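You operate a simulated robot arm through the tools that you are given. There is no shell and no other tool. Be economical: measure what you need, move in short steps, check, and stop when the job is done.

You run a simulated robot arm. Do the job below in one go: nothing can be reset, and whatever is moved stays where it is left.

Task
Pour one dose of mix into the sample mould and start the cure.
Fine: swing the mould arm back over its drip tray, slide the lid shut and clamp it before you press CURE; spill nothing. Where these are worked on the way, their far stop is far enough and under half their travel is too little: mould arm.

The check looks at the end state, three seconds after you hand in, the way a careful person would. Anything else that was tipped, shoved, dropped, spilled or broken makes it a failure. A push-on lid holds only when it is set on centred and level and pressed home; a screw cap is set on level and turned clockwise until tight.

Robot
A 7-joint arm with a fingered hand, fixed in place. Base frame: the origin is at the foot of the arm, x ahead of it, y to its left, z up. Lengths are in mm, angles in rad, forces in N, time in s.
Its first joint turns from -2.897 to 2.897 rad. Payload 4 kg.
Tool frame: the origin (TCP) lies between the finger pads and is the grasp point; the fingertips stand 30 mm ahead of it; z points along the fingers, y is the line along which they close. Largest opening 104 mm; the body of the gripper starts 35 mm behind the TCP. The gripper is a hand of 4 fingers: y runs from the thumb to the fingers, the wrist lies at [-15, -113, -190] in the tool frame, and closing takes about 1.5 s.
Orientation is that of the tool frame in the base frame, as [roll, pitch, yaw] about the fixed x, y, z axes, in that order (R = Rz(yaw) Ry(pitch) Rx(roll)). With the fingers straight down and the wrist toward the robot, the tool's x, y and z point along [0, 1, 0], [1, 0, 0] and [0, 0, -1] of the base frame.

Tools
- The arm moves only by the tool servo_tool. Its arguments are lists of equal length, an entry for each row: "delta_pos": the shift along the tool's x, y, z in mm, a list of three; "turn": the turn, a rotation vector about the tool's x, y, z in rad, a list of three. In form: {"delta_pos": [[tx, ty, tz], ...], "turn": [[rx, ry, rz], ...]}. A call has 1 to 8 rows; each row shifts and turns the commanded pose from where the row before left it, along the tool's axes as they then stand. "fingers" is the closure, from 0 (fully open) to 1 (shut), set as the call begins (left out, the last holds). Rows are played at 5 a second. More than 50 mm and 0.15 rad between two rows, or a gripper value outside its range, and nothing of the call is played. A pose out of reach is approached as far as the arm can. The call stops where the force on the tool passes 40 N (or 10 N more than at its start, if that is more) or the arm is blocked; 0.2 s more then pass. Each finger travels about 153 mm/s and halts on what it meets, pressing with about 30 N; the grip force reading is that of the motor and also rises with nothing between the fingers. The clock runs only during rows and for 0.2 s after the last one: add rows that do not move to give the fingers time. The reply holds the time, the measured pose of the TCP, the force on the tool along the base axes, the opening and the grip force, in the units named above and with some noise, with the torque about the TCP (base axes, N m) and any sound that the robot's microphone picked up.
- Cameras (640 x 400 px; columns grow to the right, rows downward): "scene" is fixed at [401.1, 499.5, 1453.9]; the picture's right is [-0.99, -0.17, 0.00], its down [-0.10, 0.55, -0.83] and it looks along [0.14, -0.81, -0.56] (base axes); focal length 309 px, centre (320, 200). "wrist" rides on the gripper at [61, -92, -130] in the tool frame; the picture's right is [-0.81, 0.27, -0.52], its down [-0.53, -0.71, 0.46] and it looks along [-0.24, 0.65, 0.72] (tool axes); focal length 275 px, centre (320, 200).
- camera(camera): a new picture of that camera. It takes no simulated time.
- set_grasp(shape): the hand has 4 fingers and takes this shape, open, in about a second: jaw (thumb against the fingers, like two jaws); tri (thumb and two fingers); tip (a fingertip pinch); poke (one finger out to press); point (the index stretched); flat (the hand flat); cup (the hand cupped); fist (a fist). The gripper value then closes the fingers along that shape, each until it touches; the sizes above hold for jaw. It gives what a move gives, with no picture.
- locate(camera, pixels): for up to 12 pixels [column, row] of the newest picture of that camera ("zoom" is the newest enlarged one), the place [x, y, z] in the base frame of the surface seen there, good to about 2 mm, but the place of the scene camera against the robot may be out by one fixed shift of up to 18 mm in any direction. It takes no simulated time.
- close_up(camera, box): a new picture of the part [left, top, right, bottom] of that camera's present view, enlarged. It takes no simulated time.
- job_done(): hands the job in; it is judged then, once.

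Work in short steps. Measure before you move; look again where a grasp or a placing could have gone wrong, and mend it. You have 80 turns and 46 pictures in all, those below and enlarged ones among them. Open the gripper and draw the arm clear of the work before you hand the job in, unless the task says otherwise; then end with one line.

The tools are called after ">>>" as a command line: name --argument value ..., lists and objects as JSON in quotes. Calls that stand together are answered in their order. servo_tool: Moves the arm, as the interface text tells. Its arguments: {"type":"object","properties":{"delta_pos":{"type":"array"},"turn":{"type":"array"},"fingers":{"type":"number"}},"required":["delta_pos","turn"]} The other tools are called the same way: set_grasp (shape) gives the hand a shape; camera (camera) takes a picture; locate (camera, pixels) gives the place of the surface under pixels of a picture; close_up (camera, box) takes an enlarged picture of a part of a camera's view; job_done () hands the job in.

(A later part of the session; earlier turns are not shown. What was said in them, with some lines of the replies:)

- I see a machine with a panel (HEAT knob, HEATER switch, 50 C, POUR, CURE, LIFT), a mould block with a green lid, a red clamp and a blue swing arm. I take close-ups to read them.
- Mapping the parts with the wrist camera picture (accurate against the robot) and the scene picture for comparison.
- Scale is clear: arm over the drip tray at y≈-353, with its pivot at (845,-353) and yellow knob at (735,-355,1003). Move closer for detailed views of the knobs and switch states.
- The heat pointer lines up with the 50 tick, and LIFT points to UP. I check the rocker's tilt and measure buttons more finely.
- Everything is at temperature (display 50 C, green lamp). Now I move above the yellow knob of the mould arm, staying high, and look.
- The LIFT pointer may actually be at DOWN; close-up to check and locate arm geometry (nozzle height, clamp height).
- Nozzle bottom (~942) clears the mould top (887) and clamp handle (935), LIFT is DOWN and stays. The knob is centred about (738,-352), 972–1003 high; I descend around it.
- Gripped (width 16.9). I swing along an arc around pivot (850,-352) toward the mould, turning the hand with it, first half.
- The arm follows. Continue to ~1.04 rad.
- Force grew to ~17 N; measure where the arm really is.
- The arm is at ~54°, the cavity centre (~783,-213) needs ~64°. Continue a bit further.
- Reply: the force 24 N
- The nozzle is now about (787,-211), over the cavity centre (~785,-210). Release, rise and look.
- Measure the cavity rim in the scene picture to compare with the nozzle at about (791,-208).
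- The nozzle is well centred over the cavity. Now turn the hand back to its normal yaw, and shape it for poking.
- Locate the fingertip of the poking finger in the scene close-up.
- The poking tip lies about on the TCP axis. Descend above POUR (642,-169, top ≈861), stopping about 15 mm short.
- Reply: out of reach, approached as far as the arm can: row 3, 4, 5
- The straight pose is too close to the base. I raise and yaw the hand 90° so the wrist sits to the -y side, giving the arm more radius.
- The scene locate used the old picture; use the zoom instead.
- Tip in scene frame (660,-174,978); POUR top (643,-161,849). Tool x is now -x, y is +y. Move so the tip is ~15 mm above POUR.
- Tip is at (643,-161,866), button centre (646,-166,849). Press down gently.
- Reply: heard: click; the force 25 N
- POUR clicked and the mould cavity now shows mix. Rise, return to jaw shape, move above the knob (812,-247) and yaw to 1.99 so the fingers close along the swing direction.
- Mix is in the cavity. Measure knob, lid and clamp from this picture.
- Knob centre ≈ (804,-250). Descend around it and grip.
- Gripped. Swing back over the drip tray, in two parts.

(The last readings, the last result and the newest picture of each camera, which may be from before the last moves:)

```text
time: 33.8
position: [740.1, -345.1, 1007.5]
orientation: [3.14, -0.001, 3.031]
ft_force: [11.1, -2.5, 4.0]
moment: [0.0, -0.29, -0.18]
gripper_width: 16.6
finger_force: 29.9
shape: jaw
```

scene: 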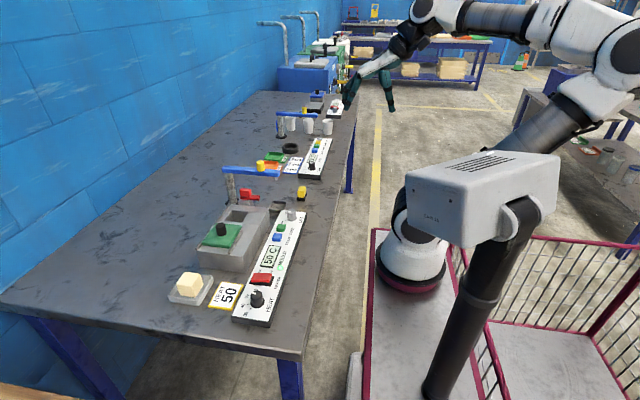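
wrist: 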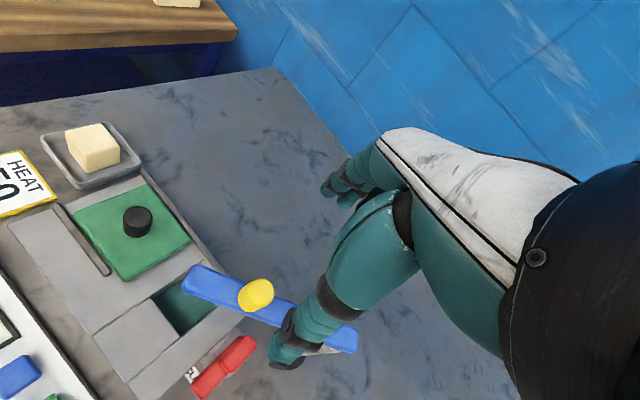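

Nearly at the start position (738,-352). Push a little further to the stop.

>>> servo_tool --delta_pos '[[0, -5, 0], [0, -4, 0], [0, -4, 0], [0, 0, 0]]' --turn '[[0, 0, -0.04], [0, 0, -0.03], [0, 0, -0.03], [0, 0, 0]]'

>>> servo_tool --delta_pos '[[0, 0, 0], [0, 0, 0], [0, 0, 0], [0, 0, 0], [0, 0, 0], [0, 0, 0], [0, 0, 0], [0, 0, 0]]' --turn '[[0, 0, 0], [0, 0, 0], [0, 0, 0], [0, 0, 0], [0, 0, 0], [0, 0, 0], [0, 0, 0], [0, 0, 0]]' --fingers 0

>>> servo_tool --delta_pos '[[0, 0, -40], [0, 0, -40], [0, 0, -20], [0, 0, 0]]' --turn '[[0, 0, 0], [0, 0, 0], [0, 0, 0], [0, 0, 0]]'

>>> close_up --camera "scene" --box '[190, 140, 320, 250]'

```text
time: 34.8
position: [739.4, -357.6, 1009.0]
orientation: [3.139, 0.001, 3.131]
ft_force: [12.5, -1.2, 4.9]
moment: [0.08, -0.38, -0.2]
gripper_width: 16.8
finger_force: 30.4
shape: jaw
```

```text
time: 36.6
position: [738.2, -358.2, 1008.8]
orientation: [3.141, 0.0, 3.13]
ft_force: [0.2, 0.2, 0.7]
moment: [0.01, -0.01, -0.01]
gripper_width: 103.8
finger_force: 0.1
shape: jaw
```

```text
time: 37.6
position: [740.2, -358.0, 1108.8]
orientation: [3.14, -0.001, 3.128]
ft_force: [-0.2, -0.1, 0.0]
moment: [0.0, 0.03, 0.02]
gripper_width: 103.5
finger_force: 0.1
shape: jaw
```

```text
3.64 times, centred on (255, 195) of scene
```

zoom: 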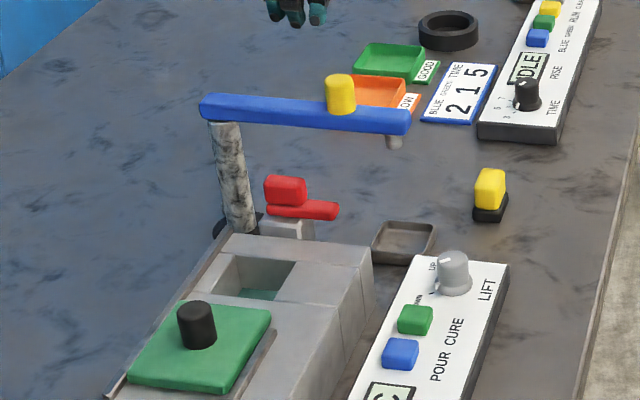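

The mould arm is back over its drip tray exactly as at start. Next the lid: move above its black knob (≈783,-110), and yaw to ~0.5 so the wrist stays away from the mould arm.

>>> servo_tool --delta_pos '[[-7.2, 41.3, 0], [-7.2, 41.3, 0], [-7.2, 41.3, 0], [-7.2, 41.3, 0], [-7.2, 41.3, 0], [-7.2, 41.3, 0], [0, 0, 0]]' --turn '[[0, 0, 0], [0, 0, 0], [0, 0, 0], [0, 0, 0], [0, 0, 0], [0, 0, 0], [0, 0, 0]]'

>>> servo_tool --delta_pos '[[0, 0, 0], [0, 0, 0], [0, 0, 0], [0, 0, 0], [0, 0, 0], [0, 0, 0], [0, 0, 0], [0, 0, 0]]' --turn '[[0, 0, 0.146], [0, 0, 0.146], [0, 0, 0.146], [0, 0, 0.146], [0, 0, 0.146], [0, 0, 0.146], [0, 0, 0.146], [0, 0, 0.146]]'

>>> servo_tool --delta_pos '[[0, 0, 0], [0, 0, 0], [0, 0, 0], [0, 0, 0], [0, 0, 0], [0, 0, 0], [0, 0, 0], [0, 0, 0]]' --turn '[[0, 0, 0.146], [0, 0, 0.146], [0, 0, 0.146], [0, 0, 0.146], [0, 0, 0.146], [0, 0, 0.146], [0, 0, 0.146], [0, 0, 0.146]]'

>>> servo_tool --delta_pos '[[0, 0, 0], [0, 0, 0], [0, 0, 0]]' --turn '[[0, 0, 0.146], [0, 0, 0.146], [0, 0, 0]]'

>>> camera --camera "wrist"

```text
time: 39.2
position: [786.4, -111.3, 1109.7]
orientation: [3.14, -0.001, 3.126]
ft_force: [0.5, 0.2, 0.4]
moment: [-0.02, -0.03, -0.02]
gripper_width: 103.8
finger_force: 0.0
shape: jaw
```

```text
time: 41.0
position: [785.2, -112.2, 1109.4]
orientation: [3.139, -0.002, 1.956]
ft_force: [-0.1, -0.5, -0.3]
moment: [0.02, 0.02, -0.02]
gripper_width: 104.0
finger_force: 0.0
shape: jaw
```

```text
time: 42.8
position: [785.8, -110.8, 1108.6]
orientation: [3.14, -0.002, 0.79]
ft_force: [-0.4, -0.2, -0.3]
moment: [0.01, -0.05, 0.0]
gripper_width: 104.1
finger_force: 0.1
shape: jaw
```

```text
time: 43.6
position: [785.9, -110.1, 1108.5]
orientation: [-3.141, -0.001, 0.498]
ft_force: [0.7, -0.8, -0.6]
moment: [-0.01, -0.03, 0.03]
gripper_width: 104.2
finger_force: 0.0
shape: jaw
```

```text
12 pictures are left
```

wrist: 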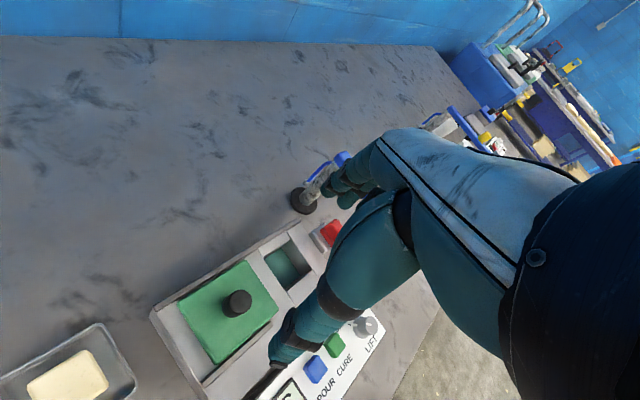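

>>> locate --camera "wrist" --pixels '[[238, 297], [235, 294], [241, 299], [240, 306], [190, 300], [245, 268], [270, 305], [218, 355], [262, 262], [308, 262], [285, 232], [225, 270]]'

```text
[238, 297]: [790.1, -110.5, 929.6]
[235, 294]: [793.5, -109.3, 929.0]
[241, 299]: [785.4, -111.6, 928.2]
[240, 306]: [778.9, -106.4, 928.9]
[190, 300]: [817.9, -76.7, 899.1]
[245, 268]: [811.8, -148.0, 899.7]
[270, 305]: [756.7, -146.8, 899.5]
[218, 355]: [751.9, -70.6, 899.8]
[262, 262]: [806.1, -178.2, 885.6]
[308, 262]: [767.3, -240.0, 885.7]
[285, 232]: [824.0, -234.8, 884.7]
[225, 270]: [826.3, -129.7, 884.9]
```

Knob centred at (787,-109), top 929, lid top 899. Descend to TCP z≈934 and grip.

>>> servo_tool --delta_pos '[[0, 0, 45], [0, 0, 45], [0, 0, 45], [0, 0, 39], [0, 0, 0]]' --turn '[[0, 0, 0], [0, 0, 0], [0, 0, 0], [0, 0, 0], [0, 0, 0]]'

>>> servo_tool --delta_pos '[[0, 0, 0], [0, 0, 0], [0, 0, 0], [0, 0, 0], [0, 0, 0], [0, 0, 0], [0, 0, 0], [0, 0, 0]]' --turn '[[0, 0, 0], [0, 0, 0], [0, 0, 0], [0, 0, 0], [0, 0, 0], [0, 0, 0], [0, 0, 0], [0, 0, 0]]' --fingers 1

```text
time: 44.8
position: [786.5, -111.8, 934.0]
orientation: [3.141, 0.0, 0.499]
ft_force: [-0.1, 0.0, -0.2]
moment: [-0.05, -0.01, -0.05]
gripper_width: 103.5
finger_force: 0.1
shape: jaw
```

```text
time: 46.6
position: [787.0, -111.7, 934.6]
orientation: [-3.141, 0.0, 0.5]
ft_force: [-2.4, 3.4, -5.0]
moment: [0.03, 0.05, 0.05]
gripper_width: 18.3
finger_force: 29.8
shape: jaw
```

Gripped. Slide the lid along -y, 80 mm first.

>>> servo_tool --delta_pos '[[-9.6, 17.55, 0], [-9.6, 17.55, 0], [-9.6, 17.55, 0], [-9.6, 17.55, 0], [0, 0, 0]]' --turn '[[0, 0, 0], [0, 0, 0], [0, 0, 0], [0, 0, 0], [0, 0, 0]]'

>>> servo_tool --delta_pos '[[-2.4, 4.4, 0], [-2.4, 4.4, 0], [-2.4, 4.4, 0], [-2.4, 4.4, 0], [0, 0, 0]]' --turn '[[0, 0, 0], [0, 0, 0], [0, 0, 0], [0, 0, 0], [0, 0, 0]]'

>>> close_up --camera "scene" --box '[190, 140, 320, 250]'

```text
time: 47.8
position: [785.6, -189.7, 934.7]
orientation: [-3.141, -0.002, 0.499]
ft_force: [0.5, 0.8, -7.1]
moment: [-0.03, 0.01, -0.03]
gripper_width: 17.9
finger_force: 30.1
shape: jaw
```

```text
time: 49.0
position: [787.0, -209.3, 934.1]
orientation: [-3.139, 0.0, 0.499]
ft_force: [-2.1, 4.0, -9.0]
moment: [0.04, 0.01, 0.02]
gripper_width: 17.8
finger_force: 30.2
shape: jaw
```

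```text
3.64 times, centred on (255, 195) of scene
```

zoom: 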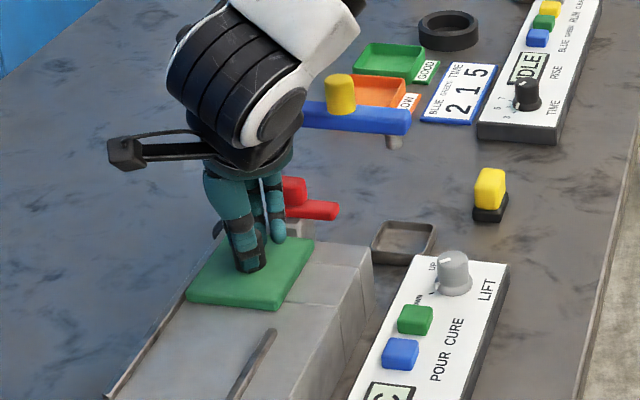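

Lid is over the cavity (knob y≈-207). Push a little further for the stop.

>>> servo_tool --delta_pos '[[-1, 1.75, 0], [-1, 1.75, 0], [-1, 1.75, 0], [0, 0, 0]]' --turn '[[0, 0, 0], [0, 0, 0], [0, 0, 0], [0, 0, 0]]'

```text
time: 50.0
position: [786.3, -214.1, 934.8]
orientation: [-3.139, -0.002, 0.5]
ft_force: [0.6, 22.8, -8.7]
moment: [0.58, 0.06, 0.06]
gripper_width: 17.3
finger_force: 30.1
shape: jaw
```

The y force jumped to 23 N: the lid is at its stop. Release, rise and look.

>>> servo_tool --delta_pos '[[0, 0, 0], [0, 0, 0], [0, 0, 0], [0, 0, 0], [0, 0, 0], [0, 0, 0], [0, 0, 0], [0, 0, 0]]' --turn '[[0, 0, 0], [0, 0, 0], [0, 0, 0], [0, 0, 0], [0, 0, 0], [0, 0, 0], [0, 0, 0], [0, 0, 0]]' --fingers 0

>>> servo_tool --delta_pos '[[0, 0, -40], [0, 0, -40], [0, 0, -40], [0, 0, -40], [-20, -35, 0], [-20, -35, 0], [0, 0, 0]]' --turn '[[0, 0, 0], [0, 0, 0], [0, 0, 0], [0, 0, 0], [0, 0, 0], [0, 0, 0], [0, 0, 0]]'

>>> close_up --camera "scene" --box '[215, 170, 285, 230]'

>>> locate --camera "zoom" --pixels '[[320, 200], [300, 180], [310, 130], [340, 160], [380, 165], [290, 140], [280, 220], [300, 270], [220, 280], [340, 240], [260, 250]]'

```text
time: 51.8
position: [785.3, -216.0, 935.9]
orientation: [3.14, -0.002, 0.5]
ft_force: [-1.9, 11.9, -1.0]
moment: [0.05, 0.01, -0.16]
gripper_width: 103.5
finger_force: 0.0
shape: jaw
```

```text
time: 53.4
position: [716.7, -175.0, 1094.9]
orientation: [3.14, -0.001, 0.499]
ft_force: [0.2, 0.2, -0.8]
moment: [0.0, -0.01, -0.02]
gripper_width: 103.8
finger_force: 0.1
shape: jaw
```

```text
6.67 times, centred on (250, 200) of scene
```

zoom: 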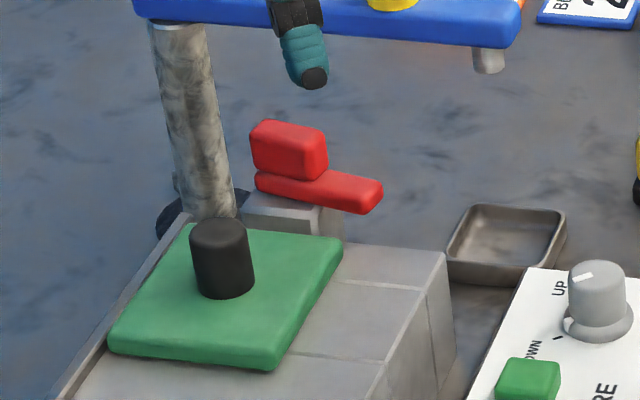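

```text
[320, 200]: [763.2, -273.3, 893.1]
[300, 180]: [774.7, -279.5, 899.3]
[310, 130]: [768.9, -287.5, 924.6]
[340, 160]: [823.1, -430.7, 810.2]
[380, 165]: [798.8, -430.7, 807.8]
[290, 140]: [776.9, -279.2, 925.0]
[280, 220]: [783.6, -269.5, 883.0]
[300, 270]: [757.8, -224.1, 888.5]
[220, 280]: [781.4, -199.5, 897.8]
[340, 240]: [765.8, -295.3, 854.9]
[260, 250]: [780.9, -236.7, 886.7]
```

The lid is closed against its stop. Now examine the clamp from the wrist camera.

>>> close_up --camera "wrist" --box '[220, 120, 400, 270]'

```text
2.67 times, centred on (310, 195) of wrist
```

zoom: 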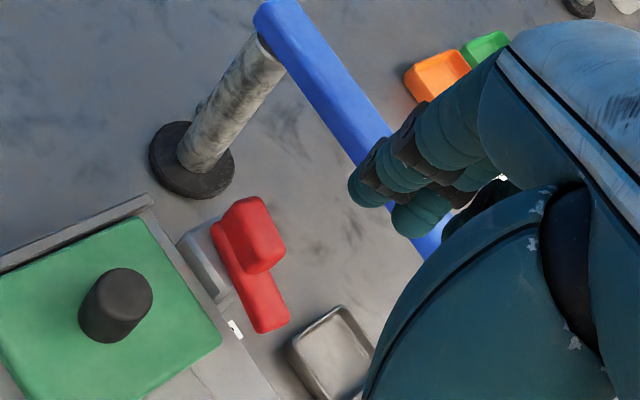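

>>> locate --camera "zoom" --pixels '[[265, 205], [235, 215], [250, 240], [275, 260], [250, 290], [270, 325], [285, 310], [218, 230], [205, 275], [190, 245], [120, 290], [215, 335]]'

```text
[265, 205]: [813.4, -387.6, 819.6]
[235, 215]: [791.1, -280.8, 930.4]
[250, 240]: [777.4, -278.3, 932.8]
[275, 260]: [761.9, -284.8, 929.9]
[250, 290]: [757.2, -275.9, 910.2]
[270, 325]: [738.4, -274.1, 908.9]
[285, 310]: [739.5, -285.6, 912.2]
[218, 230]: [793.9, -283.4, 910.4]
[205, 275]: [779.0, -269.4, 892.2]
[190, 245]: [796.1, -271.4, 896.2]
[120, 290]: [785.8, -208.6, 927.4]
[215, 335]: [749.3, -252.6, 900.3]
```

The clamp: a bar x 737–796 at y≈-281 (top 911), with a handle block (≈777,-285, top 935) over its post (≈780,-284). It should turn 90° so the bar points +y over the lid edge (-252). I'll grip the block with the wrist toward the robot and twist.

>>> servo_tool --delta_pos '[[0, 0, 0], [0, 0, 0], [0, 0, 0], [0, 0, 0], [0, 0, 0], [0, 0, 0], [0, 0, 0], [0, 0, 0]]' --turn '[[0, 0, -0.134], [0, 0, -0.134], [0, 0, -0.134], [0, 0, -0.134], [0, 0, -0.134], [0, 0, -0.134], [0, 0, -0.134], [0, 0, -0.134]]' --fingers 0.3

>>> servo_tool --delta_pos '[[-36.7, 20.3, 0], [-36.7, 20.3, 0], [-36.7, 20.3, 0], [0, 0, 35], [0, 0, 35], [0, 0, 35], [0, 0, 20], [0, 0, 0]]' --turn '[[0, 0, 0], [0, 0, 0], [0, 0, 0], [0, 0, 0], [0, 0, 0], [0, 0, 0], [0, 0, 0], [0, 0, 0]]'

>>> close_up --camera "scene" --box '[210, 140, 290, 220]'

```text
time: 55.2
position: [715.9, -173.3, 1095.3]
orientation: [3.14, -0.002, 1.575]
ft_force: [0.3, 0.9, 0.4]
moment: [-0.01, -0.02, 0.01]
gripper_width: 73.0
finger_force: 0.1
shape: jaw
```

```text
time: 57.0
position: [778.2, -284.6, 969.2]
orientation: [-3.141, -0.002, 1.57]
ft_force: [0.8, -0.2, 0.1]
moment: [0.01, -0.01, 0.0]
gripper_width: 73.0
finger_force: 0.1
shape: jaw
```

```text
5.00 times, centred on (250, 180) of scene
```

zoom: 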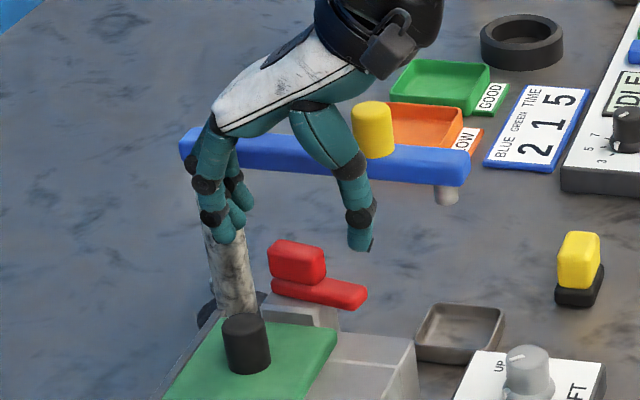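

Clear on all sides. Descend 25 mm and close on the block.

>>> servo_tool --delta_pos '[[0, 0, 13], [0, 0, 12], [0, 0, 0]]' --turn '[[0, 0, 0], [0, 0, 0], [0, 0, 0]]'

>>> servo_tool --delta_pos '[[0, 0, 0], [0, 0, 0], [0, 0, 0], [0, 0, 0], [0, 0, 0], [0, 0, 0]]' --turn '[[0, 0, 0], [0, 0, 0], [0, 0, 0], [0, 0, 0], [0, 0, 0], [0, 0, 0]]' --fingers 1

```text
time: 57.8
position: [778.9, -285.3, 945.0]
orientation: [-3.14, -0.001, 1.572]
ft_force: [-0.7, 0.0, -0.4]
moment: [-0.02, 0.0, 0.04]
gripper_width: 72.9
finger_force: 0.1
shape: jaw
```

```text
time: 59.2
position: [778.0, -283.9, 944.7]
orientation: [-3.141, 0.0, 1.573]
ft_force: [-7.9, 3.1, -4.6]
moment: [0.06, 0.19, 0.03]
gripper_width: 27.3
finger_force: 29.9
shape: jaw
```

Gripped (27 mm). Twist about the vertical, clockwise from above, a first 0.3 rad and watch the torque.

>>> servo_tool --delta_pos '[[0, 0, 0], [0, 0, 0], [0, 0, 0], [0, 0, 0]]' --turn '[[0, 0, 0.1], [0, 0, 0.1], [0, 0, 0.1], [0, 0, 0]]'

>>> close_up --camera "scene" --box '[225, 170, 275, 210]'

```text
time: 60.2
position: [775.4, -282.4, 943.6]
orientation: [-3.123, -0.002, 1.348]
ft_force: [8.1, 6.6, 8.6]
moment: [0.0, -0.5, 0.1]
gripper_width: 27.7
finger_force: 29.9
shape: jaw
out of reach, approached as far as the arm can: row 2
```

```text
10.00 times, centred on (250, 190) of scene
```

zoom: 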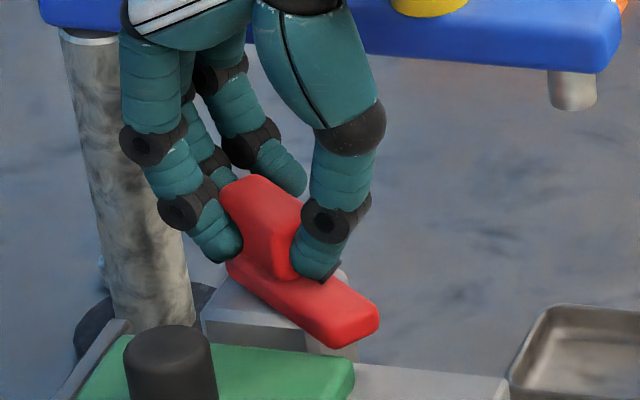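

The clamp bar turns about the vertical, as expected. Continue turning.

>>> servo_tool --delta_pos '[[0, 0, 0], [0, 0, 0], [0, 0, 0], [0, 0, 0]]' --turn '[[0, 0, 0.08], [0, 0, 0.1], [0, 0, 0.1], [0, 0, 0]]'

```text
time: 61.2
position: [775.9, -281.7, 942.7]
orientation: [-3.121, 0.002, 1.069]
ft_force: [17.0, 16.2, 11.0]
moment: [0.11, -0.63, 0.26]
gripper_width: 27.9
finger_force: 30.6
shape: jaw
```

Turning fine, with a side force toward +x,+y; shift the pose a little that way while turning on.

>>> servo_tool --delta_pos '[[1.8, 0.7, -0.5], [1.8, 0.7, -0.5], [0, 0, 0], [0, 0, 0], [0, 0, 0]]' --turn '[[0, 0, 0.1], [0, 0, 0.1], [0, 0, 0.1], [0, 0, 0.1], [0, 0, 0]]'

>>> servo_tool --delta_pos '[[0, 0, 0], [0, 0, 0], [0, 0, 0], [0, 0, 0], [0, 0, 0]]' --turn '[[0, 0, 0.1], [0, 0, 0.1], [0, 0, 0.1], [0, 0, 0.1], [0, 0, 0]]'

>>> close_up --camera "scene" --box '[225, 170, 275, 210]'

```text
time: 62.4
position: [776.7, -280.4, 943.9]
orientation: [-3.124, 0.011, 0.667]
ft_force: [21.2, 15.1, -0.6]
moment: [0.07, -0.51, 0.27]
gripper_width: 26.9
finger_force: 29.9
shape: jaw
```

```text
time: 63.3
position: [781.1, -275.9, 944.0]
orientation: [-3.128, 0.005, 0.351]
ft_force: [23.9, 9.7, -8.2]
moment: [0.07, -0.54, 0.46]
gripper_width: 26.9
finger_force: 30.1
shape: jaw
stopped in row 4: the force on the tool passed its limit at 42 N (the readings are from after the stop); the commanded pose is now the measured one
```

```text
10.00 times, centred on (250, 190) of scene
```

zoom: 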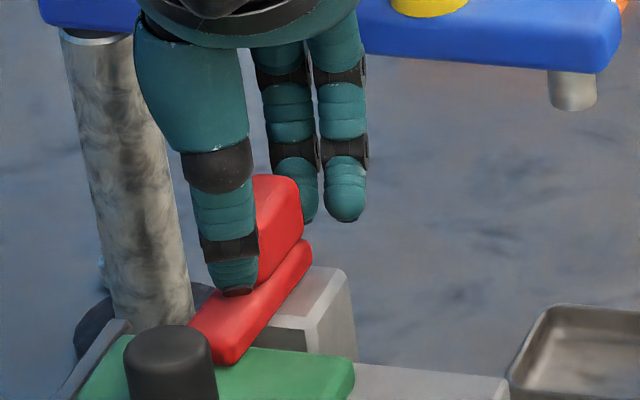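

The bar now points over the lid edge and a stop was felt. Release, rise, and inspect.

>>> servo_tool --delta_pos '[[0, 0, 0], [0, 0, 0], [0, 0, 0], [0, 0, 0], [0, 0, 0]]' --turn '[[0, 0, 0], [0, 0, 0], [0, 0, 0], [0, 0, 0], [0, 0, 0]]' --fingers 0.3

>>> servo_tool --delta_pos '[[0, 0, -30], [0, 0, -45], [0, 0, -45], [0, 0, -40], [0, 0, 0]]' --turn '[[0, 0, 0], [0, 0, 0], [0, 0, 0], [0, 0, 0], [0, 0, 0]]'

>>> close_up --camera "scene" --box '[215, 170, 285, 230]'

>>> locate --camera "zoom" --pixels '[[265, 180], [270, 140], [245, 230], [230, 240], [290, 200], [300, 280], [260, 215], [280, 170]]'

```text
time: 64.5
position: [779.9, -277.4, 943.6]
orientation: [-3.129, 0.011, 0.344]
ft_force: [-4.7, 24.7, -4.8]
moment: [-0.12, -0.08, -0.35]
gripper_width: 68.2
finger_force: 0.0
shape: jaw
```

```text
time: 65.7
position: [782.2, -282.0, 1103.7]
orientation: [-3.13, 0.01, 0.344]
ft_force: [0.1, -0.1, 0.0]
moment: [-0.01, 0.02, 0.0]
gripper_width: 72.1
finger_force: 0.1
shape: jaw
```

```text
6.67 times, centred on (250, 200) of scene
```

zoom: 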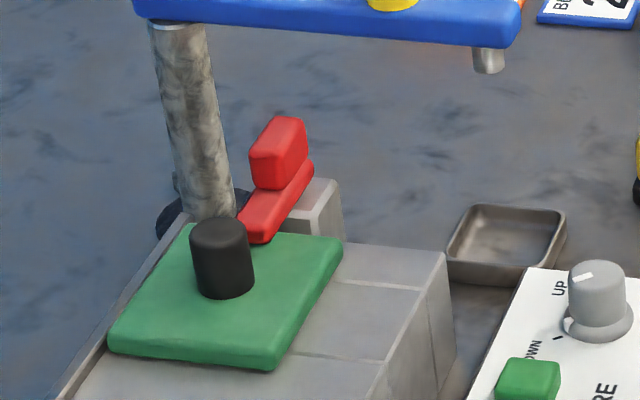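

```text
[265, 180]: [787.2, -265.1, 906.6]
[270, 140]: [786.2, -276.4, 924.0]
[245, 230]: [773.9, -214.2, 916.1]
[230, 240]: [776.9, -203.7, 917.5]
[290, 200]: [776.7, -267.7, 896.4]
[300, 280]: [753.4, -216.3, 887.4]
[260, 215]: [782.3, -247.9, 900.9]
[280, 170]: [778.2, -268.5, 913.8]
```

The clamp bar now lies over the lid edge. Next go to CURE: move to (654,-211), turn the hand to yaw π as for POUR, and use the poke shape.

>>> servo_tool --delta_pos '[[-32.2, -36.7, 0], [-32.2, -36.7, 0], [-32.2, -36.7, 0], [0, 0, 0], [0, 0, 0], [0, 0, 0], [0, 0, 0], [0, 0, 0]]' --turn '[[0, 0, 0], [0, 0, 0], [0, 0, 0], [0, 0, -0.145], [0, 0, -0.145], [0, 0, -0.145], [0, 0, -0.145], [0, 0, -0.145]]'

>>> servo_tool --delta_pos '[[0, 0, 0], [0, 0, 0], [0, 0, 0], [0, 0, 0], [0, 0, 0], [0, 0, 0], [0, 0, 0], [0, 0, 0]]' --turn '[[0, 0, -0.145], [0, 0, -0.145], [0, 0, -0.145], [0, 0, -0.145], [0, 0, -0.145], [0, 0, -0.145], [0, 0, -0.145], [0, 0, -0.145]]'

>>> servo_tool --delta_pos '[[0, 0, 0], [0, 0, 0], [0, 0, 0], [0, 0, 0], [0, 0, 0], [0, 0, 0], [0, 0, 0]]' --turn '[[0, 0, -0.145], [0, 0, -0.145], [0, 0, -0.145], [0, 0, -0.145], [0, 0, -0.145], [0, 0, -0.145], [0, 0, -0.045]]'

>>> set_grasp --shape "poke"

```text
time: 67.5
position: [654.2, -209.7, 1106.9]
orientation: [-3.127, 0.0, 1.072]
ft_force: [0.4, 0.9, -0.7]
moment: [0.01, 0.04, 0.01]
gripper_width: 72.9
finger_force: 0.1
shape: jaw
```

```text
time: 69.3
position: [653.7, -209.6, 1107.1]
orientation: [-3.138, -0.015, 2.232]
ft_force: [0.1, -0.6, -0.1]
moment: [0.0, 0.0, -0.01]
gripper_width: 72.6
finger_force: 0.0
shape: jaw
```

```text
time: 70.9
position: [653.3, -209.3, 1107.3]
orientation: [3.135, -0.015, -3.135]
ft_force: [0.8, 0.2, -0.2]
moment: [-0.03, -0.01, 0.0]
gripper_width: 72.6
finger_force: 0.1
shape: jaw
```

```text
time: 71.8
position: [652.7, -209.3, 1107.2]
orientation: [3.131, -0.014, -3.138]
ft_force: [0.3, 0.1, 0.9]
moment: [0.0, -0.03, 0.0]
gripper_width: 0.0
finger_force: 0.1
shape: poke
```

Descend to about 20 mm above CURE and check.

>>> servo_tool --delta_pos '[[-1.5, -2, 41], [0, 0, 41], [0, 0, 41], [0, 0, 41], [0, 0, 41], [0, 0, 0]]' --turn '[[0, 0, 0], [0, 0, 0], [0, 0, 0], [0, 0, 0], [0, 0, 0], [0, 0, 0]]'

>>> close_up --camera "scene" --box '[240, 190, 310, 250]'

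```text
time: 73.2
position: [652.9, -209.7, 902.6]
orientation: [3.133, -0.014, -3.138]
ft_force: [-0.6, -0.1, -0.1]
moment: [-0.02, -0.02, 0.04]
gripper_width: 0.0
finger_force: 0.0
shape: poke
```

```text
6.67 times, centred on (275, 220) of scene
```

zoom: 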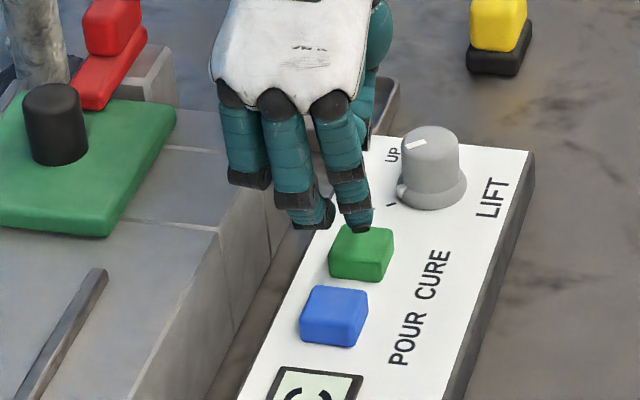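

>>> locate --camera "zoom" --pixels '[[358, 229], [356, 222], [340, 245], [385, 245], [362, 253], [365, 236], [358, 268]]'

```text
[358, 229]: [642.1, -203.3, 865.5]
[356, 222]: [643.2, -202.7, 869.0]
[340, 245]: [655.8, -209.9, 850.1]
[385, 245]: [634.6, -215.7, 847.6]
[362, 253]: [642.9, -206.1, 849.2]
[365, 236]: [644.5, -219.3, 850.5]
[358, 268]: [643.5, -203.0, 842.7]
```

Tip (643,-207), button centre (645,-212). Shift and press as with POUR.

>>> servo_tool --delta_pos '[[-2, -4, 10], [0, 0, 6], [0, 0, 3], [0, 0, 2], [0, 0, 2], [0, 0, 0]]' --turn '[[0, 0, 0], [0, 0, 0], [0, 0, 0], [0, 0, 0], [0, 0, 0], [0, 0, 0]]'

```text
time: 74.6
position: [654.6, -213.1, 879.6]
orientation: [3.131, -0.014, -3.138]
ft_force: [4.5, -0.2, 28.5]
moment: [0.13, 0.02, 0.01]
gripper_width: 0.2
finger_force: 0.0
shape: poke
heard: click
```

CURE clicked. Rise clear, open the hand, and check the result.

>>> servo_tool --delta_pos '[[0, 0, -40], [0, 0, -45], [0, 0, -45], [0, 0, -45], [0, 0, -45], [0, 0, 0]]' --turn '[[0, 0, 0], [0, 0, 0], [0, 0, 0], [0, 0, 0], [0, 0, 0], [0, 0, 0]]'

>>> set_grasp --shape "jaw"

>>> close_up --camera "scene" --box '[180, 150, 320, 330]'

```text
time: 76.0
position: [655.4, -216.7, 1100.6]
orientation: [3.133, -0.015, -3.139]
ft_force: [0.1, 0.1, -0.3]
moment: [-0.01, 0.0, 0.02]
gripper_width: 0.0
finger_force: 0.1
shape: poke
```

```text
time: 76.9
position: [656.6, -216.9, 1099.1]
orientation: [3.133, -0.013, -3.137]
ft_force: [-0.1, -0.5, -0.1]
moment: [0.02, -0.03, -0.01]
gripper_width: 103.8
finger_force: 0.1
shape: jaw
```

```text
2.22 times, centred on (250, 240) of scene
```

zoom: 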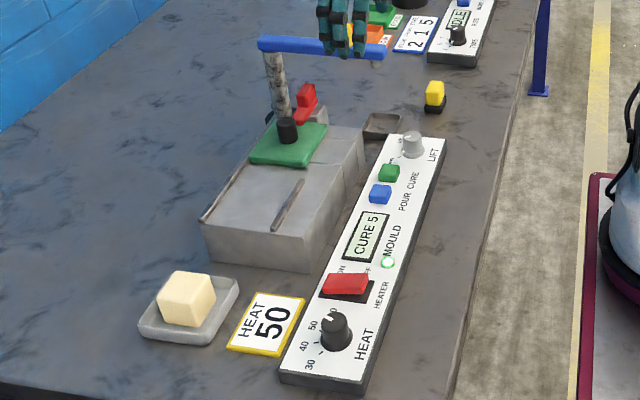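

The display shows CURE 5: the cure is running, with the lid shut, clamp over it and arm over the tray. Draw the arm up and away.

>>> servo_tool --delta_pos '[[0, 0, -45], [0, 0, -45], [30, 0, -30], [30, 0, 0], [30, 0, 0], [0, 0, 0]]' --turn '[[0, 0, 0], [0, 0, 0], [0, 0, 0], [0, 0, 0], [0, 0, 0], [0, 0, 0]]'

>>> close_up --camera "scene" --box '[200, 130, 320, 280]'

```text
time: 78.3
position: [567.7, -217.8, 1220.5]
orientation: [3.135, -0.014, -3.138]
ft_force: [-1.4, -0.1, -0.5]
moment: [0.05, 0.08, 0.01]
gripper_width: 103.9
finger_force: 0.1
shape: jaw
```

```text
2.67 times, centred on (260, 205) of scene
```

zoom: 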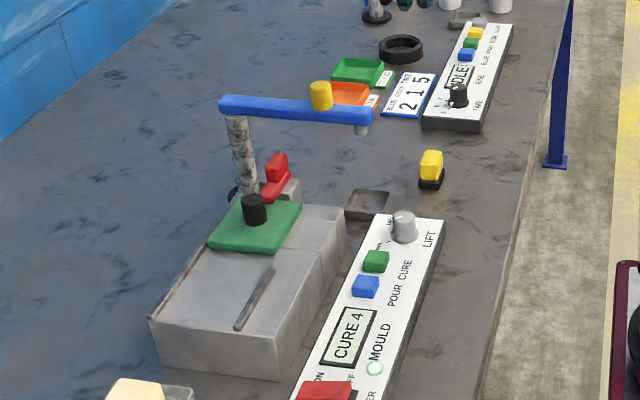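

The cure is counting down (CURE 4), everything is in place, and the arm is clear with the hand open; I hand in.

>>> job_done

```text
The job is handed in.
```

I poured one dose into the mould, swung the mould arm back over its drip tray, slid the lid shut, clamped it and pressed CURE. The display was counting down the cure (CURE 4) when I handed in, and I saw no spills.
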